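You operate a simulated robot arm through the tools that you are given. There is no shell and no other tool. Be economical: measure what you need, move in short steps, check, and stop when the job is done.

The job below is to be done with a simulated two-armed robot. You get a single attempt, and the scene is never put back.

## Task
A knock pushed the board stop button in and tripped the fan. Reset it and restart the fan.
Fine: nothing is wrong and nobody is at the fan; turn the fan switch off first, pull the stop button out, press the board reset button, switch on again, press start. Where these are worked on the way, their far stop is far enough and under half their travel is too little: fan switch.

Only the result counts: the job must be done as asked and must still hold three seconds after the hand-in. Knocking over, shifting, dropping, spilling or breaking anything else fails it.

## Robot
Two 7-joint arms with fingered hands on one trunk, on a base that drives. Base frame: it is fixed to the floor where the robot stands at the start and does not move with it; the origin is under the middle of the robot, x ahead of it, y to its left, z up. Lengths are in mm, angles in rad, forces in N, time in s.
The left shoulder is at the start at [70, 132, 1217], the right one opposite. With the tool pointing down near the work surface each hand reaches from about 100 to 460 mm from the robot's upright axis, wherever it stands, measured 20 degrees to its own side. Places, roughly: air inlet valve [600, 900, 1300]; blue padlock (5x3x9 cm) [500, 300, 700]; board reset button [600, 300, 900]; board stop button [600, 100, 900]; bowl drain cock [600, 700, 1100]; cabinet latch [600, 100, 1400]; fan box [600, 0, 1200]; fan reset button [600, 0, 1100]; fan stop button [600, 0, 1200]; fan switch [600, 0, 1000]; flush cock [600, 1100, 1000]; green knob [600, 1100, 1200]; green padlock (5x3x9 cm) [500, 200, 700]; green tag [750, 1000, 750]; heater motor switch [700, 200, 1400]; hopper air valve [600, 700, 800]. Payload 2.3 kg a hand.
The tool frame of a hand sits at the grasp point between the pads (the TCP): z along the fingers, y along the line on which they close. The tips reach 25 mm beyond it. Largest opening 88 mm; the body of the gripper starts 29 mm behind the TCP. The gripper is a hand of 3 fingers: y runs from the thumb to the fingers, the wrist lies at [-13, -97, -162] in the tool frame.
Orientation is that of the tool frame in the base frame, as a unit quaternion [w, x, y, z]. With the fingers straight down and the wrist toward the robot, the tool's x, y and z point along [0, 1, 0], [1, 0, 0] and [0, 0, -1] of the base frame.

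## Interface
- The arms move only by the tool step_arm. It takes "left_plan", "right_plan" or both (then of equal length, played together; a hand with none holds still); each is a list of rows, each a list of 2 entries, a list of its own where there are three numbers: the shift along the base's x, y, z in mm, then the turn, a rotation vector about the base's x, y, z in rad. In form: [[[dx, dy, dz], [wx, wy, wz]], ...]. A call has 1 to 12 rows; each row shifts and turns the commanded pose from where the row before left it. Each row takes 0.2 s and may step no farther than 50 mm and 0.15 rad from the row before; otherwise, the whole call is refused. A pose out of reach is approached as far as the arm can. The call stops where the force on the tool passes 40 N (or 10 N more than at its start, if that is more) or the arm is blocked; 0.2 s more then pass. In this call time passes only in rows, and 0.2 s behind the last. It gives the time, the measured TCP pose, the force on the tool (base axes), the opening and the grip force at its end, in the units of the frame above (readings bear some noise), with the torque about the TCP (base axes, N m) and any sound that the robot's microphone picked up.
- Cameras (640 x 400 px; columns grow to the right, rows downward): "scene" is now at [141.1, 3.1, 1541.5]; the picture's right is [0.03, -1.00, 0.00], its down [-0.55, -0.02, -0.83] and it looks along [0.83, 0.03, -0.55] (base axes); focal length 262 px, centre (320, 200). "left" rides on the left gripper at [-58, -85, -99] in its tool frame; the picture's right is [-0.67, -0.35, 0.66], its down [0.69, -0.63, 0.37] and it looks along [0.28, 0.69, 0.66] (tool axes); focal length 261 px, centre (320, 200). "right" rides on the right gripper at [58, -85, -100] in its tool frame; the picture's right is [-0.67, 0.35, -0.66], its down [-0.69, -0.63, 0.37] and it looks along [-0.28, 0.69, 0.66] (tool axes); focal length 261 px, centre (320, 200). There is no depth. A picture from a camera that has moved, and an enlarged one, comes with that camera's place and axes in the base frame and with its lens.
- camera(camera): a new picture of that camera. It takes no simulated time.
- move_column(by): slides the trunk up (or, below 0, down) by that many mm; the arms and the scene camera ride with it, the base frame stays. It gives what a move gives, with no picture.
- drive_base(legs): drives the robot by 1 to 6 legs, each [ahead, left, turn to the left] in mm, mm and rad, along the robot's own axes; the way and the turn of a leg run together, so that a leg with both is an arc; at most 1500 mm and 3.142 rad a leg. The arms and the cameras ride along, it lands a little off, and it stops where it bumps. It gives what a move gives.
- move_fingers(index, middle, thumb_bend, thumb_turn, hand): sets how far each is bent, from 0 (flat) to 1 (curled in); at 0.3 the hand is open as for a grip, at 0.7 the pads meet at the TCP. One left out holds its place. A second passes; each finger stops where it meets its share of the squeeze, and holds until it gets a number again. It is the only way to open and close the hand. It gives what a move gives, with no picture; readings hold the bend of each and the force on the fingers (four entries, about 0 where the hand has none), thumb and palm. thumb_turn goes from beside the hand (0) to across from the fingers (1), as for a grip.
- aim_head(pan, tilt): turns the head with the scene camera to pan (to the left, within 1.501 rad either way) and tilt (down, from -0.506 to 1.204), counted from straight ahead of the robot. It gives what a move gives.
- enlarge(camera, box): a new picture of the part [left, top, right, bottom] of that camera's present view, enlarged. It takes no simulated time.
- finish_job(): hands the job in; it is judged then, once.

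Work in short steps. Places have to be worked out from the pictures, the camera data and where the tool is seen: move nearer, look again, correct. Check each grasp and each placing, and mend what went wrong. You have 120 turns and 92 pictures in all, those below and enlarged ones among them. Open the grippers and draw the arms clear of the work before you hand the job in, unless the task says otherwise; then end with one line.

The tools are called as a command line: name --argument value ..., lists and objects as JSON in quotes. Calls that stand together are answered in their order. step_arm: Moves the arms, as the interface text tells. Its arguments: {"type":"object","properties":{"left_plan":{"type":"array","items":{"type":"array"}},"right_plan":{"type":"array","items":{"type":"array"}}},"required":[]} The other tools are called the same way: move_column (by) slides the trunk up or down; move_fingers (index, middle, thumb_bend, thumb_turn, hand) moves the fingers one by one; drive_base (legs) drives the base; aim_head (pan, tilt) turns the head that bears the scene camera; camera (camera) takes a picture; enlarge (camera, box) takes an enlarged picture of a part of a camera's view; finish_job () hands the job in.

At the start:

```text
clock: 0.0
left_eef_pos: [375.6, 253.1, 1356.7]
left_tcp_rot: [-0.001, 0.707, 0.708, 0.0]
left_ft_force: [-0.2, 0.2, 0.1]
left_moment: [0.01, 0.02, -0.01]
left_grip_width: 87.7
left_gripper_force: 0.0
left_shape: jaw
left_bend: [0.3, 0.3, 0.3, 0.98]
left_finger forces: [0.0, 0.1, 0.1, 0.0, 0.0, 0.0]
right_eef_pos: [352.4, -95.1, 1402.6]
right_tcp_rot: [0.0, 0.707, 0.707, 0.0]
right_ft_force: [0.0, 0.2, -0.3]
right_moment: [0.0, 0.0, -0.01]
right_grip_width: 87.6
right_gripper_force: 0.1
right_shape: jaw
right_bend: [0.3, 0.3, 0.3, 0.98]
right_finger forces: [0.1, 0.0, 0.0, 0.0, 0.0, 0.0]
trunk travel left (down, up): [-775.0, 65.0]
robot x, y, heading: [-0.5, 2.2, -0.002]
head pan, tilt: [0.031, 0.585]
```

scene: 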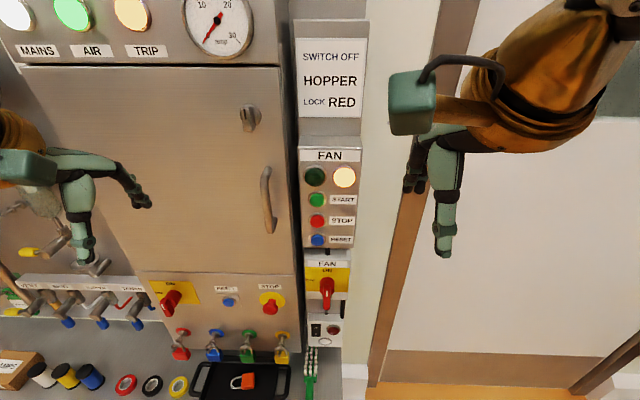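
right: 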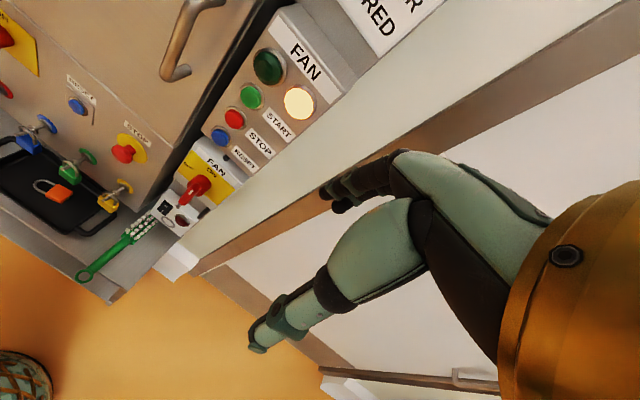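
left: 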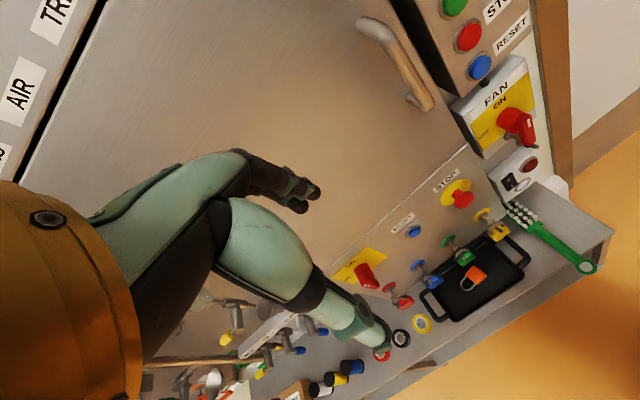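

I'll look closely at the fan box, the fan switch and the board buttons first.

enlarge --camera "scene" --box '[260, 130, 400, 250]'

enlarge --camera "scene" --box '[140, 240, 380, 390]'

enlarge --camera "right" --box '[60, 60, 300, 260]'

```text
3.33 times, centred on (330, 190) of scene
camera zoom: at [141.1, 3.1, 1541.5], right [0.03, -1.0, 0.0], down [-0.55, -0.02, -0.83], along [0.83, 0.03, -0.55], focal length 873 px, centre (287, 233)
```

zoom: 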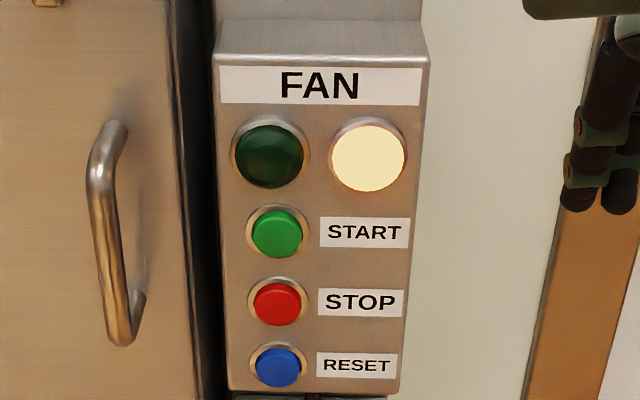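

```text
2.67 times, centred on (260, 315) of scene
camera zoom: at [141.1, 3.1, 1541.5], right [0.03, -1.0, 0.0], down [-0.55, -0.02, -0.83], along [0.83, 0.03, -0.55], focal length 699 px, centre (480, -107)
```

zoom: 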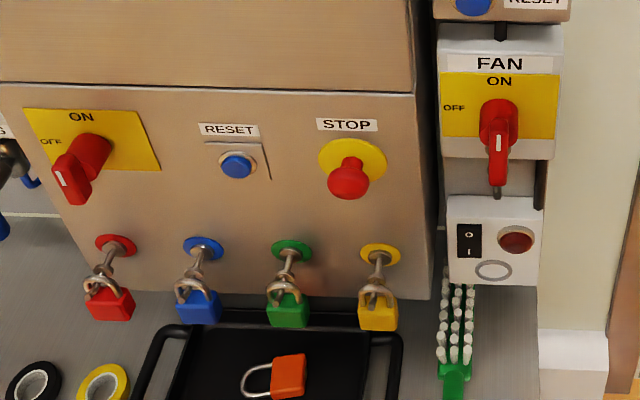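

```text
2.00 times, centred on (180, 160) of right
camera zoom: at [267.1, -36.7, 1503.2], right [0.35, -0.67, 0.66], down [-0.63, -0.69, -0.37], along [0.69, -0.28, -0.66], focal length 521 px, centre (600, 280)
```

zoom: 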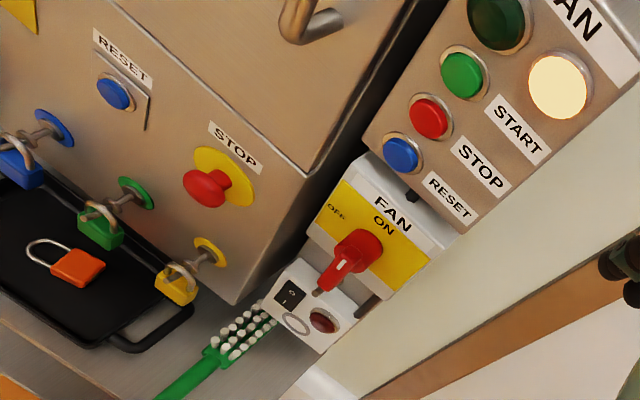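

The fan switch is a rotary handle with ON at the top and OFF to the left, and its bar sits vertical now. The fan trip lamp is lit. I'm lowering the trunk so the hands and head come level with the controls.

move_column --by -350

aim_head --pan 0.1 --tilt 0.4

camera --camera "scene"

```text
clock: 3.4
left_eef_pos: [375.2, 251.8, 1007.4]
left_tcp_rot: [0.0, 0.707, 0.707, 0.0]
left_ft_force: [-0.3, -0.7, -0.7]
left_moment: [-0.03, 0.0, -0.05]
left_grip_width: 87.8
left_gripper_force: 0.0
left_shape: jaw
left_bend: [0.3, 0.3, 0.3, 0.98]
left_finger forces: [0.1, 0.0, 0.2, 0.0, 0.0, 0.1]
right_eef_pos: [352.0, -94.9, 1052.7]
right_tcp_rot: [0.0, 0.707, 0.708, -0.001]
right_ft_force: [0.5, -0.5, 1.4]
right_moment: [0.0, -0.01, 0.01]
right_grip_width: 87.7
right_gripper_force: 0.0
right_shape: jaw
right_bend: [0.3, 0.3, 0.3, 0.98]
right_finger forces: [0.1, 0.0, 0.1, 0.0, 0.1, 0.1]
trunk travel left (down, up): [-425.0, 415.0]
robot x, y, heading: [-1.2, 2.7, -0.003]
head pan, tilt: [0.031, 0.585]
```

```text
clock: 4.1
left_eef_pos: [375.3, 251.8, 1007.0]
left_tcp_rot: [0.0, 0.707, 0.707, 0.0]
left_ft_force: [0.0, 0.2, 0.0]
left_moment: [0.01, 0.0, 0.01]
left_grip_width: 87.4
left_gripper_force: 0.1
left_shape: jaw
left_bend: [0.3, 0.3, 0.3, 0.98]
left_finger forces: [0.0, 0.1, 0.0, 0.0, 0.0, 0.1]
right_eef_pos: [352.1, -95.1, 1051.9]
right_tcp_rot: [0.0, 0.707, 0.707, 0.0]
right_ft_force: [0.0, -0.4, 0.2]
right_moment: [0.03, 0.02, 0.02]
right_grip_width: 87.6
right_gripper_force: 0.1
right_shape: jaw
right_bend: [0.3, 0.3, 0.3, 0.98]
right_finger forces: [0.1, 0.0, 0.0, 0.0, 0.0, 0.0]
trunk travel left (down, up): [-425.0, 415.0]
robot x, y, heading: [-3.6, 0.8, 0.0]
head pan, tilt: [0.099, 0.4]
```

```text
85 pictures are left
camera scene: at [144.4, 9.5, 1208.4], right [0.1, -1.0, 0.0], down [-0.39, -0.04, -0.92], along [0.92, 0.09, -0.39], focal length 262 px, centre (320, 200)
```

scene: 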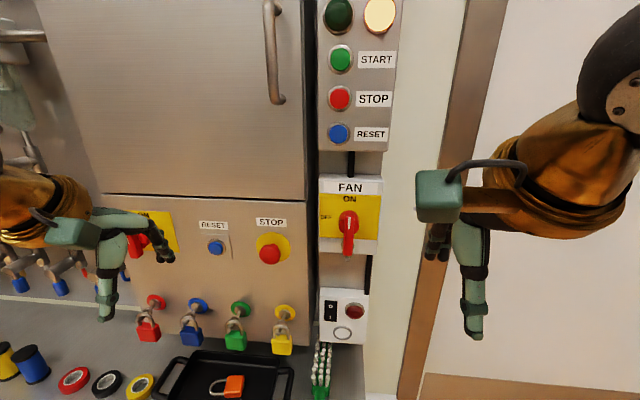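

Two heights give me a baseline for triangulation. I'll enlarge this view so I can measure the points precisely.

enlarge --camera "scene" --box '[180, 160, 400, 300]'

enlarge --camera "scene" --box '[300, 0, 420, 150]'

camera --camera "right"

camera --camera "left"

```text
2.86 times, centred on (290, 230) of scene
camera zoom: at [144.4, 9.5, 1208.4], right [0.1, -1.0, 0.0], down [-0.39, -0.04, -0.92], along [0.92, 0.09, -0.39], focal length 748 px, centre (406, 114)
```

zoom: 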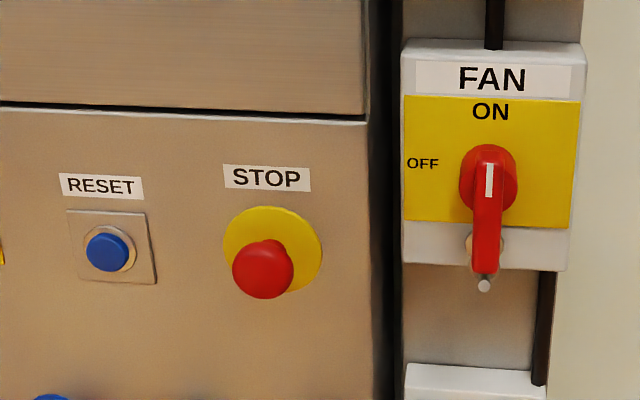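

```text
2.67 times, centred on (360, 75) of scene
camera zoom: at [144.4, 9.5, 1208.4], right [0.1, -1.0, 0.0], down [-0.39, -0.04, -0.92], along [0.92, 0.09, -0.39], focal length 699 px, centre (213, 533)
```

zoom: 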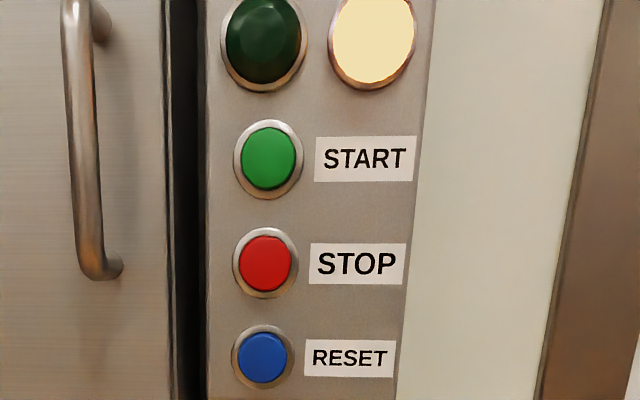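

```text
82 pictures are left
camera right: at [267.0, -36.7, 1153.2], right [0.35, -0.67, 0.66], down [-0.63, -0.69, -0.37], along [0.69, -0.28, -0.66], focal length 261 px, centre (320, 200)
```

right: 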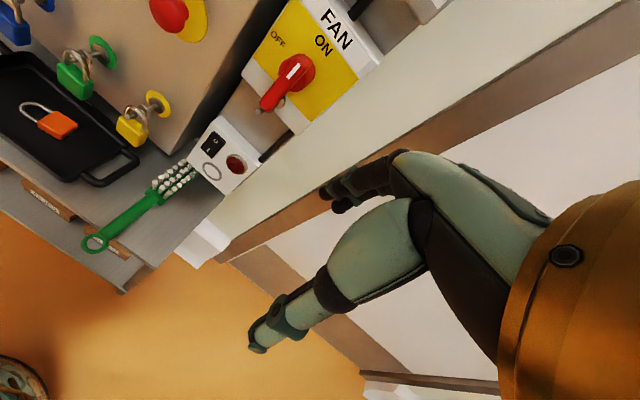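

```text
81 pictures are left
camera left: at [289.9, 193.4, 1106.3], right [-0.35, -0.67, -0.66], down [-0.63, 0.68, -0.37], along [0.69, 0.29, -0.66], focal length 261 px, centre (320, 200)
```

left: 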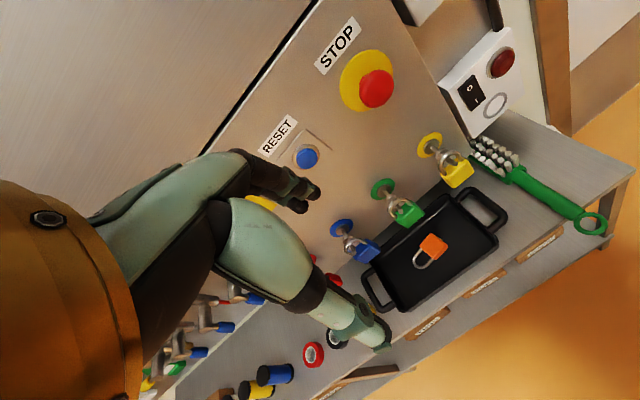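

My triangulation gives these places: switch bar front about (555, 0, 968) spanning z 926–1005, stop head front about (563, 150, 911), board reset face about (577, 269, 908), and fan START about (580, 23, 1249). I'll turn the left hand fingers-forward and move the right hand aside.

step_arm --left_plan '[[[0, 0, 0], [0, -0.1428, 0]], [[0, 0, 0], [0, -0.1428, 0]], [[0, 0, 0], [0, -0.1428, 0]], [[0, 0, 0], [0, -0.1428, 0]], [[0, 0, 0], [0, -0.1428, 0]], [[0, 0, 0], [0, -0.1428, 0]], [[0, 0, 0], [0, -0.1428, 0]], [[0, 0, 0], [0, -0.1428, 0]], [[0, 0, 0], [0, -0.1428, 0]], [[0, 0, 0], [0, -0.1428, 0]], [[0, 0, 0], [0, -0.1428, 0]]]' --right_plan '[[[0, -15, 0], [0, 0, 0]], [[0, -15, 0], [0, 0, 0]], [[0, -15, 0], [0, 0, 0]], [[0, -15, 0], [0, 0, 0]], [[0, -15, 0], [0, 0, 0]], [[0, -15, 0], [0, 0, 0]], [[0, -15, 0], [0, 0, 0]], [[0, -15, 0], [0, 0, 0]], [[0, -15, 0], [0, 0, 0]], [[0, -15, 0], [0, 0, 0]], [[0, 0, 0], [0, 0, 0]]]'

step_arm --left_plan '[[[0, -10, 0], [0.1428, 0, 0]], [[0, -10, 0], [0.1428, 0, 0]], [[0, -10, 0], [0.1428, 0, 0]], [[0, -10, 0], [0.1428, 0, 0]], [[0, -10, 0], [0.1428, 0, 0]], [[0, -10, 0], [0.1428, 0, 0]], [[0, -10, 0], [0.1428, 0, 0]], [[0, -10, 0], [0.1428, 0, 0]], [[0, -10, 0], [0.1428, 0, 0]], [[0, -10, 0], [0.1428, 0, 0]], [[0, 0, 0], [0.1428, 0, 0]]]'

camera --camera "scene"

camera --camera "left"

```text
clock: 6.5
left_eef_pos: [343.9, 298.0, 1033.0]
left_tcp_rot: [0.501, 0.501, 0.499, 0.499]
left_ft_force: [0.3, -0.2, 0.3]
left_moment: [-0.01, 0.0, 0.03]
left_grip_width: 87.5
left_gripper_force: 0.0
left_shape: jaw
left_bend: [0.3, 0.3, 0.3, 0.98]
left_finger forces: [0.1, 0.0, 0.0, 0.0, 0.0, 0.0]
left hand out of reach, approached as far as the arm can: row 9, 10, 11
right_eef_pos: [352.0, -244.8, 1051.8]
right_tcp_rot: [0.0, 0.707, 0.707, -0.001]
right_ft_force: [-0.5, 0.2, 0.5]
right_moment: [0.01, 0.01, 0.02]
right_grip_width: 87.6
right_gripper_force: 0.0
right_shape: jaw
right_bend: [0.3, 0.3, 0.3, 0.98]
right_finger forces: [0.0, 0.1, 0.0, 0.0, 0.0, 0.0]
trunk travel left (down, up): [-425.0, 415.0]
robot x, y, heading: [1.1, 1.2, 0.002]
head pan, tilt: [0.099, 0.4]
```

```text
clock: 8.9
left_eef_pos: [345.8, 197.8, 1033.1]
left_tcp_rot: [0.0, 0.707, 0.0, 0.707]
left_ft_force: [0.3, 0.4, 0.3]
left_moment: [-0.02, 0.01, 0.01]
left_grip_width: 87.6
left_gripper_force: 0.1
left_shape: jaw
left_bend: [0.3, 0.3, 0.3, 0.98]
left_finger forces: [0.0, 0.0, 0.0, 0.0, 0.0, 0.0]
right_eef_pos: [351.6, -245.0, 1052.4]
right_tcp_rot: [0.0, 0.707, 0.707, 0.0]
right_ft_force: [-0.4, -0.1, -0.5]
right_moment: [0.0, 0.06, -0.01]
right_grip_width: 87.6
right_gripper_force: 0.1
right_shape: jaw
right_bend: [0.3, 0.3, 0.3, 0.98]
right_finger forces: [0.0, 0.0, 0.0, 0.1, 0.0, 0.0]
trunk travel left (down, up): [-425.0, 415.0]
robot x, y, heading: [-2.5, 1.0, -0.001]
head pan, tilt: [0.099, 0.4]
```

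```text
80 pictures are left
camera scene: at [144.4, 9.4, 1208.4], right [0.1, -1.0, 0.0], down [-0.39, -0.04, -0.92], along [0.92, 0.09, -0.39], focal length 262 px, centre (320, 200)
```

scene: 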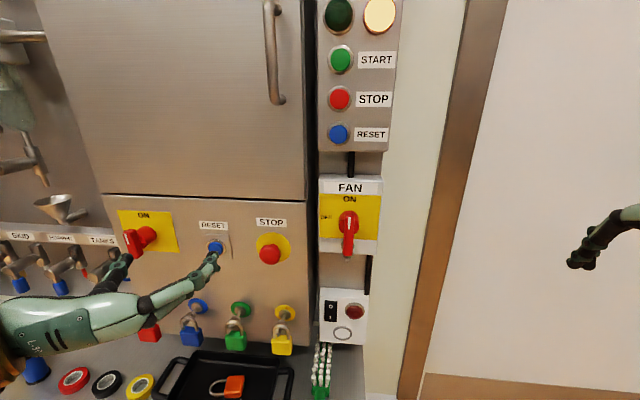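

```text
79 pictures are left
camera left: at [244.5, 281.3, 976.2], right [0.66, 0.35, -0.67], down [0.37, 0.63, 0.69], along [0.66, -0.7, 0.28], focal length 261 px, centre (320, 200)
```

left: 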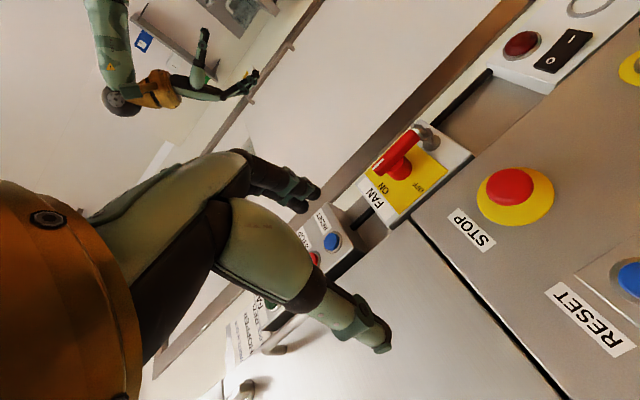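

The posture works. I'll zoom on the switch handle from this side view.

enlarge --camera "left" --box '[340, 90, 560, 240]'

```text
2.67 times, centred on (450, 165) of left
camera zoom: at [244.5, 281.3, 976.2], right [0.66, 0.35, -0.67], down [0.37, 0.63, 0.69], along [0.66, -0.7, 0.28], focal length 695 px, centre (-27, 293)
```

zoom: 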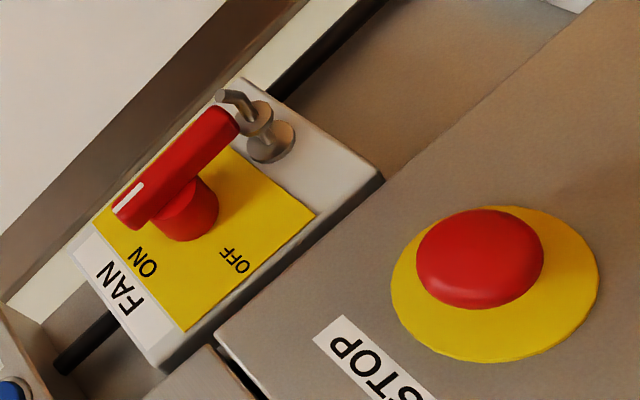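

The bar sits on a stem with a padlock hasp just below its lower end. I'll bring the open left hand in front of the switch, centred on the axis at (y −1, z 971).

step_arm --left_plan '[[[20, -33.2, -10.3], [0, 0, 0]], [[20, -33.2, -10.3], [0, 0, 0]], [[20, -33.2, -10.3], [0, 0, 0]], [[20, -33.2, -10.3], [0, 0, 0]], [[20, -33.2, -10.3], [0, 0, 0]], [[24, -33, -10.3], [0, 0, 0]]]'

camera --camera "left"

enlarge --camera "scene" --box '[220, 150, 420, 300]'

```text
clock: 10.3
left_eef_pos: [468.3, -4.1, 971.5]
left_tcp_rot: [0.001, 0.708, 0.001, 0.707]
left_ft_force: [0.2, -0.3, -0.3]
left_moment: [-0.01, 0.0, 0.0]
left_grip_width: 87.5
left_gripper_force: 0.1
left_shape: jaw
left_bend: [0.3, 0.3, 0.3, 0.98]
left_finger forces: [0.1, 0.0, 0.0, 0.0, 0.0, 0.1]
right_eef_pos: [353.8, -245.9, 1051.8]
right_tcp_rot: [0.0, 0.707, 0.707, 0.0]
right_ft_force: [0.0, 0.5, -0.6]
right_moment: [0.02, 0.03, 0.01]
right_grip_width: 87.7
right_gripper_force: 0.0
right_shape: jaw
right_bend: [0.3, 0.3, 0.3, 0.98]
right_finger forces: [0.1, 0.0, 0.0, 0.0, 0.1, 0.0]
trunk travel left (down, up): [-425.0, 415.0]
robot x, y, heading: [-1.0, 0.9, -0.001]
head pan, tilt: [0.099, 0.4]
```

```text
77 pictures are left
camera left: at [369.0, 80.4, 914.1], right [0.65, 0.35, -0.67], down [0.37, 0.63, 0.68], along [0.66, -0.69, 0.28], focal length 261 px, centre (320, 200)
```

left: 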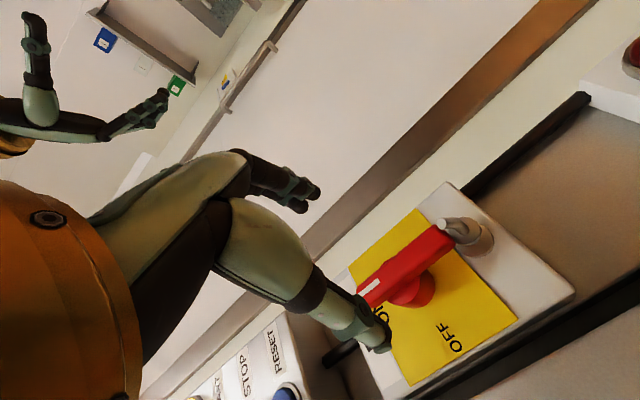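

```text
2.67 times, centred on (320, 225) of scene
camera zoom: at [145.4, 8.2, 1208.3], right [0.1, -1.0, 0.0], down [-0.39, -0.04, -0.92], along [0.92, 0.09, -0.39], focal length 699 px, centre (320, 133)
```

zoom: 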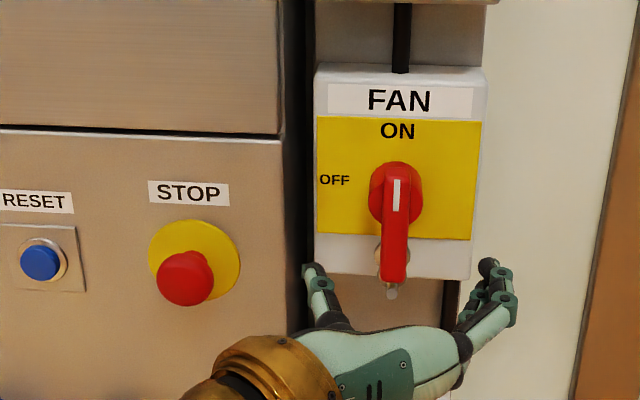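

The hand is lined up with the thumb left and the fingers right of the bar. I'll advance until the pads flank it, at TCP x about 548.

step_arm --left_plan '[[[20, 1, 0], [0, 0, 0]], [[20, 1, 0], [0, 0, 0]], [[20, 1, 0], [0, 0, 0]], [[20, 0, 0], [0, 0, 0]]]'

camera --camera "left"

enlarge --camera "scene" --box '[250, 170, 410, 290]'

```text
clock: 11.3
left_eef_pos: [549.1, 1.0, 970.8]
left_tcp_rot: [0.0, 0.708, 0.0, 0.706]
left_ft_force: [-0.9, -0.1, 0.0]
left_moment: [0.01, 0.01, -0.02]
left_grip_width: 87.6
left_gripper_force: 0.1
left_shape: jaw
left_bend: [0.3, 0.3, 0.3, 0.98]
left_finger forces: [0.0, 0.0, 0.0, 0.1, 0.0, 0.0]
right_eef_pos: [352.8, -246.1, 1052.9]
right_tcp_rot: [0.0, 0.707, 0.707, 0.001]
right_ft_force: [-0.3, 0.1, 0.1]
right_moment: [-0.01, 0.0, -0.02]
right_grip_width: 87.8
right_gripper_force: 0.0
right_shape: jaw
right_bend: [0.3, 0.3, 0.3, 0.98]
right_finger forces: [0.0, 0.0, 0.0, 0.0, 0.0, 0.0]
trunk travel left (down, up): [-425.0, 415.0]
robot x, y, heading: [0.2, 2.2, 0.001]
head pan, tilt: [0.099, 0.4]
```

```text
75 pictures are left
camera left: at [449.6, 85.0, 913.4], right [0.65, 0.35, -0.67], down [0.37, 0.63, 0.68], along [0.66, -0.69, 0.28], focal length 261 px, centre (320, 200)
```

left: 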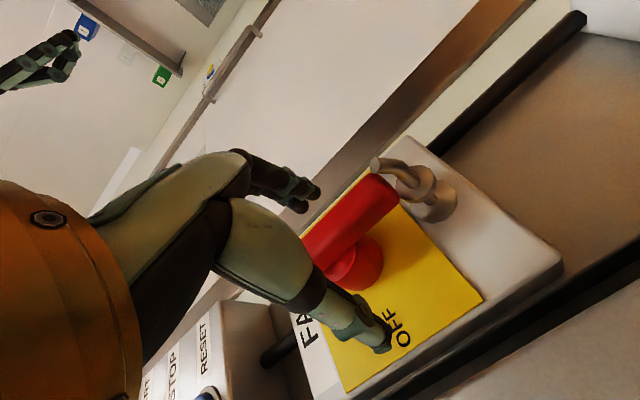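

```text
3.33 times, centred on (330, 230) of scene
camera zoom: at [145.0, 9.1, 1208.3], right [0.1, -1.0, 0.0], down [-0.39, -0.04, -0.92], along [0.92, 0.09, -0.39], focal length 873 px, centre (287, 100)
```

zoom: 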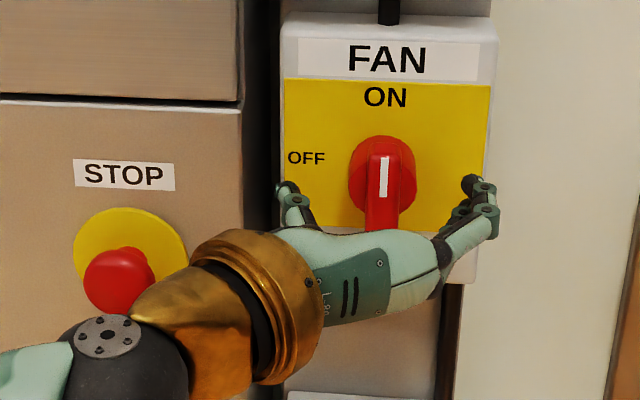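

The pads flank the bar with no contact force. I'm closing the fingers.

move_fingers --hand "left" --index 0.7 --middle 0.7 --thumb_bend 0.7

camera --camera "left"

```text
clock: 12.3
left_eef_pos: [549.6, -3.2, 971.3]
left_tcp_rot: [0.0, 0.707, -0.001, 0.707]
left_ft_force: [-0.3, -8.5, -0.2]
left_moment: [0.1, 0.02, -0.18]
left_grip_width: 26.2
left_gripper_force: 13.1
left_shape: fingers
left_bend: [0.58, 0.6, 0.58, 0.97]
left_finger forces: [7.7, 9.4, 0.1, 0.0, 9.3, 0.0]
right_eef_pos: [353.1, -248.2, 1050.6]
right_tcp_rot: [-0.001, 0.707, 0.707, 0.001]
right_ft_force: [0.4, -0.9, -0.3]
right_moment: [-0.02, 0.01, -0.02]
right_grip_width: 87.6
right_gripper_force: 0.0
right_shape: jaw
right_bend: [0.3, 0.3, 0.3, 0.98]
right_finger forces: [0.1, 0.1, 0.0, 0.0, 0.0, 0.0]
trunk travel left (down, up): [-425.0, 415.0]
robot x, y, heading: [-3.3, -0.1, -0.002]
head pan, tilt: [0.099, 0.4]
```

```text
73 pictures are left
camera left: at [448.8, 81.9, 914.0], right [0.66, 0.35, -0.67], down [0.37, 0.63, 0.69], along [0.66, -0.7, 0.28], focal length 261 px, centre (320, 200)
```

left: 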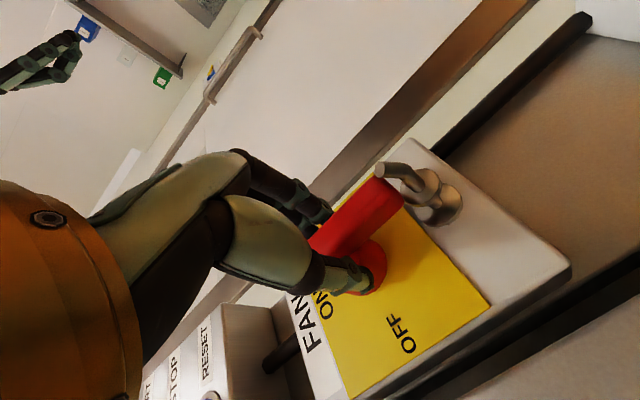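

The bar is held. I'm turning toward OFF, about −x, in two stages.

step_arm --left_plan '[[[0, 0, 0], [-0.14, 0, 0]], [[0, 0, 0], [-0.14, 0, 0]], [[0, 0, 0], [-0.14, 0, 0]], [[0, 0, 0], [-0.14, 0, 0]], [[0, 0, 0], [-0.14, 0, 0]], [[0, 0, 0], [-0.14, 0, 0]]]'

enlarge --camera "scene" --box '[250, 170, 410, 290]'

```text
clock: 13.7
left_eef_pos: [577.8, 41.6, 997.2]
left_tcp_rot: [0.274, 0.657, 0.258, 0.653]
left_ft_force: [-9.7, 2.8, -0.7]
left_moment: [0.05, 0.17, 0.15]
left_grip_width: 0.0
left_gripper_force: 5.4
left_shape: fingers
left_bend: [0.7, 0.7, 0.7, 0.98]
left_finger forces: [0.1, 0.0, 0.0, 0.1, 10.0, 0.1]
left hand out of reach, approached as far as the arm can: row 4, 5, 6
right_eef_pos: [349.8, -241.3, 1053.6]
right_tcp_rot: [0.001, 0.706, 0.708, 0.0]
right_ft_force: [-0.4, 1.3, -0.1]
right_moment: [0.03, 0.0, 0.01]
right_grip_width: 87.6
right_gripper_force: 0.1
right_shape: jaw
right_bend: [0.3, 0.3, 0.3, 0.98]
right_finger forces: [0.0, 0.1, 0.1, 0.1, 0.1, 0.0]
trunk travel left (down, up): [-425.0, 415.0]
robot x, y, heading: [-0.4, -0.4, -0.002]
head pan, tilt: [0.099, 0.4]
stopped in row 6 (left hand): the force on the tool passed its limit at 59 N (the readings are from after the stop); the commanded pose is now the measured one
```

```text
3.33 times, centred on (330, 230) of scene
camera zoom: at [140.4, 12.3, 1208.8], right [0.1, -0.99, 0.0], down [-0.38, -0.04, -0.92], along [0.92, 0.09, -0.39], focal length 873 px, centre (287, 100)
```

zoom: 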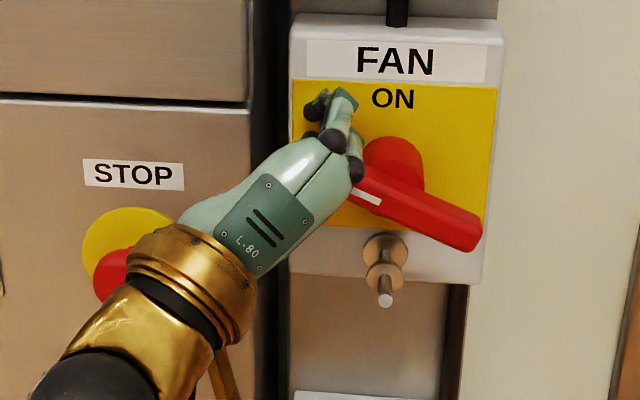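

The grip slipped near the end, but the bar turned most of the way, about 70° by the picture. I'll back the closed fingers off the plate a little, then press the left end of the bar down from above to its stop.

step_arm --left_plan '[[[-12, 0, 8], [0, 0, 0]], [[-8, -4, 8], [0, 0, 0]]]'

camera --camera "left"

enlarge --camera "scene" --box '[250, 170, 410, 290]'

```text
clock: 14.3
left_eef_pos: [562.8, 38.0, 1012.8]
left_tcp_rot: [0.272, 0.661, 0.255, 0.651]
left_ft_force: [-0.9, 0.4, 0.3]
left_moment: [0.01, 0.01, -0.02]
left_grip_width: 0.2
left_gripper_force: 0.0
left_shape: fingers
left_bend: [0.7, 0.7, 0.7, 0.98]
left_finger forces: [0.1, 0.1, 0.1, 0.1, 0.1, 0.0]
right_eef_pos: [352.1, -244.3, 1052.6]
right_tcp_rot: [0.0, 0.707, 0.708, -0.001]
right_ft_force: [0.4, 0.1, -0.3]
right_moment: [-0.01, -0.02, 0.0]
right_grip_width: 87.6
right_gripper_force: 0.1
right_shape: jaw
right_bend: [0.3, 0.3, 0.3, 0.98]
right_finger forces: [0.0, 0.0, 0.0, 0.0, 0.0, 0.0]
trunk travel left (down, up): [-425.0, 415.0]
robot x, y, heading: [-1.2, -0.1, 0.001]
head pan, tilt: [0.099, 0.4]
```

```text
71 pictures are left
camera left: at [463.7, 60.9, 911.9], right [0.65, -0.23, -0.73], down [0.39, 0.92, 0.06], along [0.65, -0.32, 0.68], focal length 261 px, centre (320, 200)
```

left: 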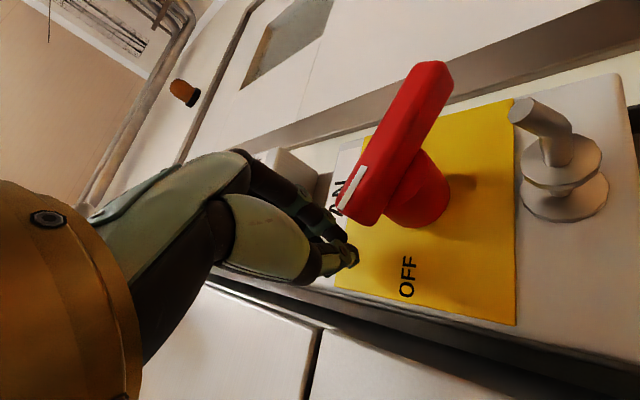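

```text
3.33 times, centred on (330, 230) of scene
camera zoom: at [143.9, 9.2, 1208.5], right [0.1, -0.99, 0.0], down [-0.39, -0.04, -0.92], along [0.92, 0.09, -0.39], focal length 873 px, centre (287, 100)
```

zoom: 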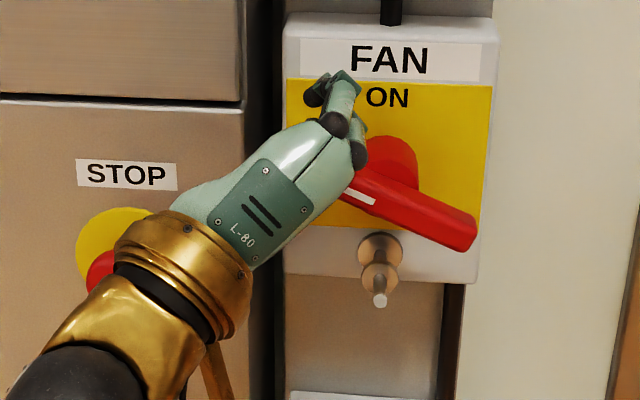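

The bar is turned about 65–70°, with its short marked end on the left. I'll press that end down from above now.

step_arm --left_plan '[[[0, -6, 0], [0, 0, 0]], [[0, -6, -8], [0, 0, 0]], [[0, 0, -8], [0, 0, 0]], [[0, 0, -8], [0, 0, 0]], [[0, 2, -8], [0, 0, 0]]]'

camera --camera "left"

enlarge --camera "scene" --box '[250, 170, 410, 290]'

```text
clock: 15.5
left_eef_pos: [574.7, 42.2, 988.2]
left_tcp_rot: [0.274, 0.661, 0.256, 0.65]
left_ft_force: [-0.6, -0.1, -0.2]
left_moment: [0.0, 0.02, -0.01]
left_grip_width: 0.0
left_gripper_force: 0.0
left_shape: fingers
left_bend: [0.7, 0.7, 0.7, 0.98]
left_finger forces: [0.1, 0.0, 0.0, 0.0, 0.0, 0.1]
left hand out of reach, approached as far as the arm can: row 1, 2, 4
right_eef_pos: [353.3, -244.5, 1052.1]
right_tcp_rot: [-0.001, 0.706, 0.708, 0.0]
right_ft_force: [-0.3, -0.7, -0.7]
right_moment: [0.0, -0.04, 0.01]
right_grip_width: 87.5
right_gripper_force: 0.0
right_shape: jaw
right_bend: [0.3, 0.3, 0.3, 0.98]
right_finger forces: [0.0, 0.1, 0.1, 0.1, 0.1, 0.0]
trunk travel left (down, up): [-425.0, 415.0]
robot x, y, heading: [0.9, -0.6, 0.001]
head pan, tilt: [0.099, 0.4]
```

```text
69 pictures are left
camera left: at [475.6, 65.5, 888.2], right [0.65, -0.23, -0.73], down [0.39, 0.92, 0.06], along [0.65, -0.32, 0.68], focal length 261 px, centre (320, 200)
```

left: 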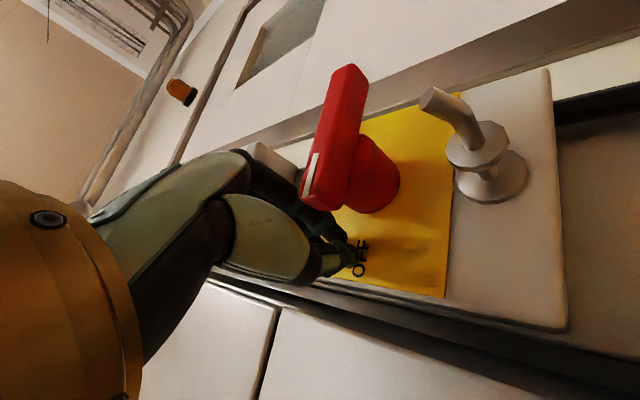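

```text
3.33 times, centred on (330, 230) of scene
camera zoom: at [144.2, 9.9, 1208.4], right [0.1, -0.99, 0.0], down [-0.39, -0.04, -0.92], along [0.92, 0.09, -0.39], focal length 873 px, centre (287, 100)
```

zoom: 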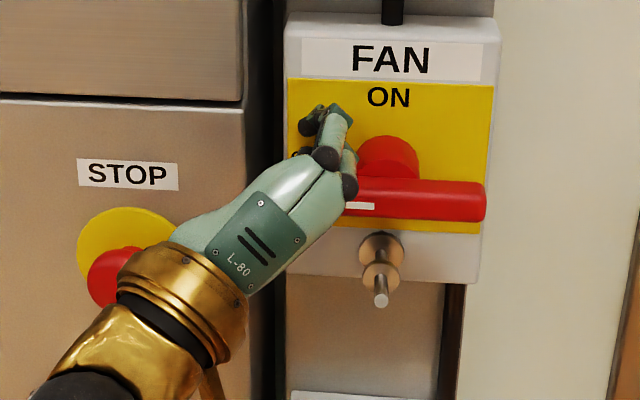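

The bar is now horizontal with its mark to OFF, so the far stop is reached. I'm withdrawing straight back, rolling the hand to wrist-left again, and moving toward the stop button at about (563, 150, 911).

step_arm --left_plan '[[[-25, 2, 3], [0, 0, 0]], [[-30, 4, 3], [0, 0, 0]], [[-30, 10, 0], [0.14, 0, 0]], [[-15, 15, -5], [0.14, 0, 0]], [[0, 15, -12], [0.14, 0, 0]], [[0, 15, -12], [0.14, 0, 0]], [[0, 15, -12], [0.14, 0, 0]], [[0, 15, -12], [0.07, 0, 0]], [[0, 16, -12], [0, 0, 0]], [[0, 0, -12], [0, 0, 0]]]'

move_fingers --hand "left" --index 0.3 --middle 0.3 --thumb_bend 0.3

camera --camera "scene"

camera --camera "left"

```text
clock: 17.7
left_eef_pos: [486.7, 165.1, 929.4]
left_tcp_rot: [0.005, 0.712, -0.005, 0.702]
left_ft_force: [0.0, -0.3, -0.5]
left_moment: [-0.02, 0.0, 0.0]
left_grip_width: 0.0
left_gripper_force: 0.1
left_shape: fingers
left_bend: [0.7, 0.7, 0.7, 0.98]
left_finger forces: [0.0, 0.0, 0.0, 0.0, 0.0, 0.0]
left hand out of reach, approached as far as the arm can: row 1, 2
right_eef_pos: [353.1, -244.5, 1052.3]
right_tcp_rot: [0.0, 0.706, 0.708, -0.001]
right_ft_force: [-0.4, -0.4, 0.0]
right_moment: [0.0, -0.03, 0.02]
right_grip_width: 87.4
right_gripper_force: 0.1
right_shape: jaw
right_bend: [0.3, 0.3, 0.3, 0.98]
right_finger forces: [0.0, 0.0, 0.1, 0.0, 0.0, 0.1]
trunk travel left (down, up): [-425.0, 415.0]
robot x, y, heading: [2.1, 4.2, 0.005]
head pan, tilt: [0.099, 0.4]
```

```text
clock: 18.7
left_eef_pos: [485.5, 164.6, 929.8]
left_tcp_rot: [0.006, 0.712, -0.006, 0.702]
left_ft_force: [0.6, -0.4, 0.2]
left_moment: [0.02, -0.01, -0.02]
left_grip_width: 84.5
left_gripper_force: 0.0
left_shape: fingers
left_bend: [0.3, 0.3, 0.3, 0.98]
left_finger forces: [0.0, 0.1, 0.1, 0.0, 0.1, 0.0]
right_eef_pos: [353.0, -244.1, 1052.0]
right_tcp_rot: [0.0, 0.706, 0.708, -0.001]
right_ft_force: [0.2, -0.2, -0.7]
right_moment: [-0.01, -0.01, -0.02]
right_grip_width: 87.6
right_gripper_force: 0.1
right_shape: jaw
right_bend: [0.3, 0.3, 0.3, 0.98]
right_finger forces: [0.0, 0.0, 0.0, 0.0, 0.0, 0.1]
trunk travel left (down, up): [-425.0, 415.0]
robot x, y, heading: [-1.0, 4.2, 0.002]
head pan, tilt: [0.099, 0.4]
```

```text
67 pictures are left
camera scene: at [144.1, 9.8, 1208.4], right [0.1, -0.99, 0.0], down [-0.39, -0.04, -0.92], along [0.92, 0.09, -0.39], focal length 262 px, centre (320, 200)
```

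scene: 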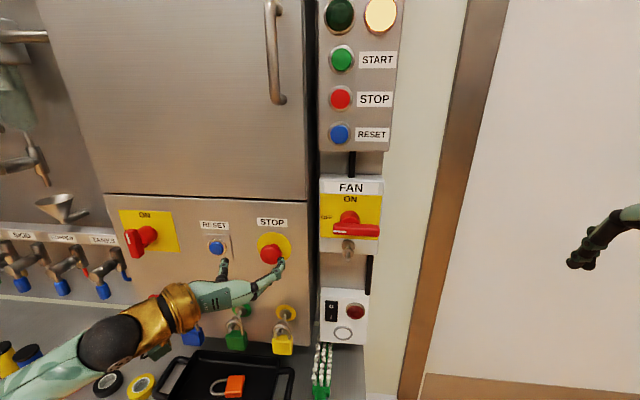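

```text
66 pictures are left
camera left: at [387.1, 250.3, 873.3], right [0.65, 0.34, -0.68], down [0.39, 0.62, 0.68], along [0.65, -0.7, 0.27], focal length 261 px, centre (320, 200)
```

left: 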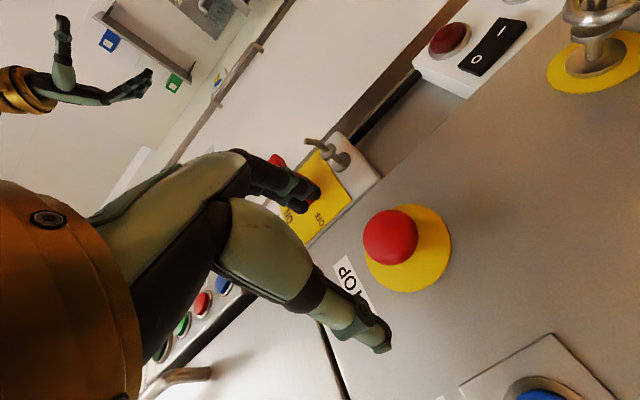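

The left camera confirms the stop head at about (563, 147, 910). I'll centre on it and advance until the fingers flank the head.

step_arm --left_plan '[[[0, -16, -19], [0, 0, 0]], [[20, 0, 0], [0, 0, 0]], [[20, 0, 0], [0, 0, 0]], [[20, 0, 0], [0, 0, 0]], [[16, 0, 0], [0, 0, 0]]]'

camera --camera "left"

enlarge --camera "scene" --box '[180, 200, 340, 300]'

```text
clock: 19.9
left_eef_pos: [559.4, 148.3, 911.9]
left_tcp_rot: [0.006, 0.712, -0.005, 0.702]
left_ft_force: [-5.2, 1.5, -0.5]
left_moment: [0.05, -0.07, -0.26]
left_grip_width: 84.6
left_gripper_force: 2.7
left_shape: fingers
left_bend: [0.3, 0.3, 0.3, 0.98]
left_finger forces: [0.0, 5.3, 0.0, 0.0, 0.0, 0.1]
right_eef_pos: [351.0, -243.5, 1053.4]
right_tcp_rot: [0.001, 0.706, 0.708, 0.0]
right_ft_force: [0.4, 1.2, 0.4]
right_moment: [0.01, -0.02, 0.0]
right_grip_width: 87.6
right_gripper_force: 0.1
right_shape: jaw
right_bend: [0.3, 0.3, 0.3, 0.98]
right_finger forces: [0.1, 0.1, 0.0, 0.0, 0.0, 0.1]
trunk travel left (down, up): [-425.0, 415.0]
robot x, y, heading: [2.1, -0.1, 0.006]
head pan, tilt: [0.099, 0.4]
```

```text
65 pictures are left
camera left: at [460.9, 234.7, 854.9], right [0.65, 0.34, -0.68], down [0.38, 0.62, 0.68], along [0.65, -0.7, 0.28], focal length 261 px, centre (320, 200)
```

left: 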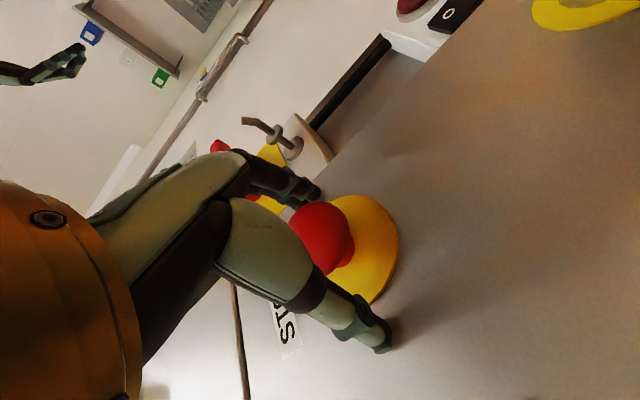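

```text
4.00 times, centred on (260, 250) of scene
camera zoom: at [141.3, 10.1, 1208.7], right [0.1, -0.99, 0.0], down [-0.39, -0.04, -0.92], along [0.92, 0.09, -0.39], focal length 1048 px, centre (560, 0)
```

zoom: 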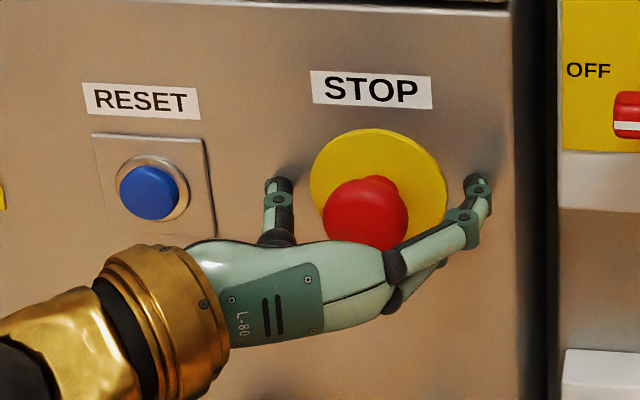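

The fingertips just touch the panel on either side of the head. I'll back off 5 mm and close around it.

step_arm --left_plan '[[[-5, -1, 0], [0, 0, 0]]]'

move_fingers --hand "left" --index 0.7 --middle 0.7 --thumb_bend 0.7

camera --camera "left"

```text
clock: 20.3
left_eef_pos: [558.0, 148.7, 909.8]
left_tcp_rot: [0.006, 0.712, -0.006, 0.702]
left_ft_force: [-0.7, -0.3, 0.1]
left_moment: [0.01, 0.0, 0.0]
left_grip_width: 84.6
left_gripper_force: 0.1
left_shape: fingers
left_bend: [0.3, 0.3, 0.3, 0.98]
left_finger forces: [0.0, 0.0, 0.1, 0.0, 0.1, 0.1]
right_eef_pos: [353.0, -243.7, 1052.2]
right_tcp_rot: [0.0, 0.707, 0.707, -0.001]
right_ft_force: [0.5, 0.0, 0.2]
right_moment: [-0.01, -0.01, -0.04]
right_grip_width: 87.6
right_gripper_force: 0.0
right_shape: jaw
right_bend: [0.3, 0.3, 0.3, 0.98]
right_finger forces: [0.0, 0.0, 0.1, 0.0, 0.0, 0.0]
trunk travel left (down, up): [-425.0, 415.0]
robot x, y, heading: [0.4, -0.5, 0.0]
head pan, tilt: [0.099, 0.4]
```

```text
clock: 21.3
left_eef_pos: [552.5, 145.1, 912.8]
left_tcp_rot: [0.005, 0.711, -0.007, 0.703]
left_ft_force: [-13.5, -2.9, -2.9]
left_moment: [0.14, -0.02, -0.7]
left_grip_width: 27.9
left_gripper_force: 23.0
left_shape: fingers
left_bend: [0.59, 0.5, 0.57, 0.97]
left_finger forces: [9.5, 19.8, 0.0, 0.1, 16.5, 0.1]
right_eef_pos: [349.1, -245.5, 1053.6]
right_tcp_rot: [0.001, 0.706, 0.708, 0.002]
right_ft_force: [-0.3, -0.2, -0.3]
right_moment: [0.0, -0.03, 0.01]
right_grip_width: 87.6
right_gripper_force: 0.0
right_shape: jaw
right_bend: [0.3, 0.3, 0.3, 0.98]
right_finger forces: [0.0, 0.0, 0.0, 0.0, 0.0, 0.1]
trunk travel left (down, up): [-425.0, 415.0]
robot x, y, heading: [2.2, 0.4, 0.002]
head pan, tilt: [0.099, 0.4]
```

```text
63 pictures are left
camera left: at [454.9, 232.3, 855.5], right [0.65, 0.34, -0.68], down [0.38, 0.62, 0.68], along [0.65, -0.71, 0.28], focal length 261 px, centre (320, 200)
```

left: 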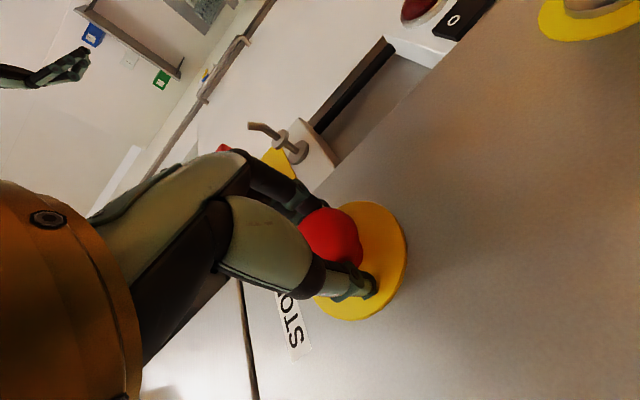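

The fingertips have hooked behind the head. I'm pulling straight back in small rows.

step_arm --left_plan '[[[-5, 0, 0], [0, 0, 0]], [[-5, 0, 0], [0, 0, 0]], [[-5, 0, 0], [0, 0, 0]]]'

camera --camera "left"

camera --camera "scene"

```text
clock: 22.1
left_eef_pos: [542.3, 148.5, 910.5]
left_tcp_rot: [0.005, 0.712, -0.005, 0.702]
left_ft_force: [-0.3, 2.0, 4.6]
left_moment: [-0.05, -0.04, -0.07]
left_grip_width: 26.9
left_gripper_force: 11.1
left_shape: fingers
left_bend: [0.57, 0.62, 0.59, 0.98]
left_finger forces: [10.1, 0.0, 0.1, 0.0, 11.9, 0.0]
right_eef_pos: [352.0, -243.3, 1052.6]
right_tcp_rot: [0.0, 0.706, 0.708, 0.0]
right_ft_force: [0.1, 0.2, -0.3]
right_moment: [-0.02, 0.0, 0.01]
right_grip_width: 87.5
right_gripper_force: 0.0
right_shape: jaw
right_bend: [0.3, 0.3, 0.3, 0.98]
right_finger forces: [0.0, 0.0, 0.1, 0.0, 0.0, 0.1]
trunk travel left (down, up): [-425.0, 415.0]
robot x, y, heading: [-0.0, 0.2, 0.005]
head pan, tilt: [0.099, 0.4]
heard: click
```

```text
62 pictures are left
camera left: at [442.7, 234.3, 854.1], right [0.65, 0.34, -0.68], down [0.38, 0.62, 0.68], along [0.66, -0.7, 0.28], focal length 261 px, centre (320, 200)
```

left: 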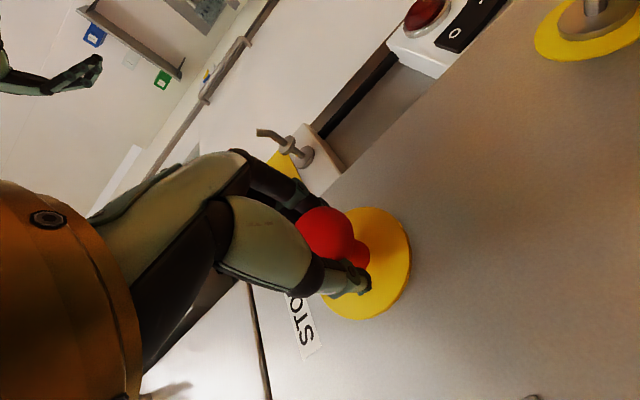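

```text
61 pictures are left
camera scene: at [143.9, 10.4, 1208.5], right [0.1, -0.99, 0.0], down [-0.39, -0.04, -0.92], along [0.92, 0.09, -0.39], focal length 262 px, centre (320, 200)
```

scene: 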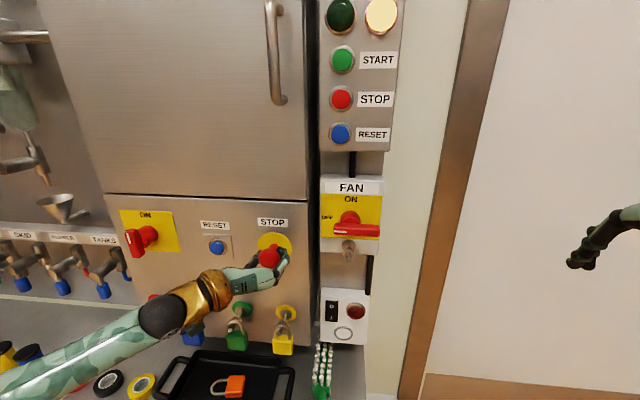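

A click came and the button moved out. I'll open the hand, with care not to push inward, then back away and check.

move_fingers --hand "left" --index 0.3 --middle 0.3 --thumb_bend 0.3

step_arm --left_plan '[[[-20, 0, 0], [0, 0, 0]], [[-25, 0, 0], [0, 0, 0]], [[-25, 0, 0], [0, 0, 0]], [[-25, 20, 0], [0, 0, 0]], [[0, 40, 0], [0, 0, 0]], [[0, 40, 0], [0, 0, 0]]]'

enlarge --camera "scene" --box '[180, 160, 400, 300]'

```text
clock: 23.1
left_eef_pos: [543.8, 147.2, 910.2]
left_tcp_rot: [0.005, 0.713, -0.006, 0.702]
left_ft_force: [0.9, 0.1, 0.3]
left_moment: [-0.02, -0.02, 0.04]
left_grip_width: 84.3
left_gripper_force: 0.1
left_shape: fingers
left_bend: [0.3, 0.3, 0.3, 0.98]
left_finger forces: [0.0, 0.1, 0.0, 0.0, 0.1, 0.0]
right_eef_pos: [352.6, -244.0, 1053.0]
right_tcp_rot: [0.0, 0.706, 0.708, -0.001]
right_ft_force: [-0.1, 0.2, -0.2]
right_moment: [-0.02, -0.05, 0.04]
right_grip_width: 87.8
right_gripper_force: 0.0
right_shape: jaw
right_bend: [0.3, 0.3, 0.3, 0.98]
right_finger forces: [0.0, 0.0, 0.0, 0.0, 0.0, 0.0]
trunk travel left (down, up): [-425.0, 415.0]
robot x, y, heading: [-0.4, -1.0, 0.001]
head pan, tilt: [0.099, 0.4]
```

```text
clock: 24.5
left_eef_pos: [445.3, 250.1, 909.7]
left_tcp_rot: [0.004, 0.711, -0.005, 0.703]
left_ft_force: [0.2, -1.0, 0.0]
left_moment: [0.0, -0.01, -0.02]
left_grip_width: 84.2
left_gripper_force: 0.1
left_shape: fingers
left_bend: [0.3, 0.3, 0.3, 0.98]
left_finger forces: [0.0, 0.1, 0.0, 0.0, 0.0, 0.0]
right_eef_pos: [352.6, -243.9, 1051.6]
right_tcp_rot: [0.0, 0.706, 0.708, 0.0]
right_ft_force: [0.1, 0.0, -1.1]
right_moment: [-0.02, -0.02, 0.01]
right_grip_width: 87.7
right_gripper_force: 0.0
right_shape: jaw
right_bend: [0.3, 0.3, 0.3, 0.98]
right_finger forces: [0.1, 0.0, 0.1, 0.0, 0.0, 0.0]
trunk travel left (down, up): [-425.0, 415.0]
robot x, y, heading: [-2.9, -1.0, 0.004]
head pan, tilt: [0.099, 0.4]
```

```text
2.86 times, centred on (290, 230) of scene
camera zoom: at [143.7, 10.4, 1208.5], right [0.1, -0.99, 0.0], down [-0.39, -0.04, -0.92], along [0.92, 0.09, -0.39], focal length 748 px, centre (406, 114)
```

zoom: 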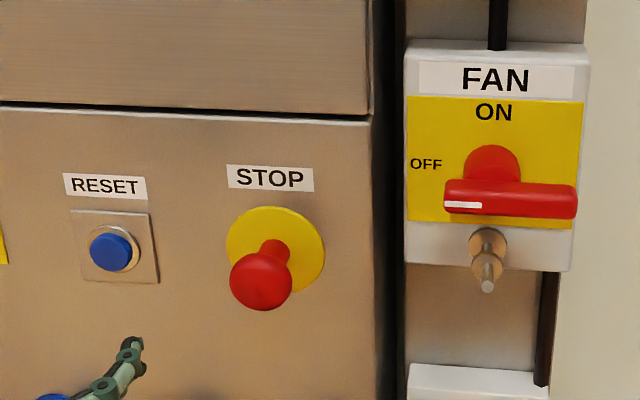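

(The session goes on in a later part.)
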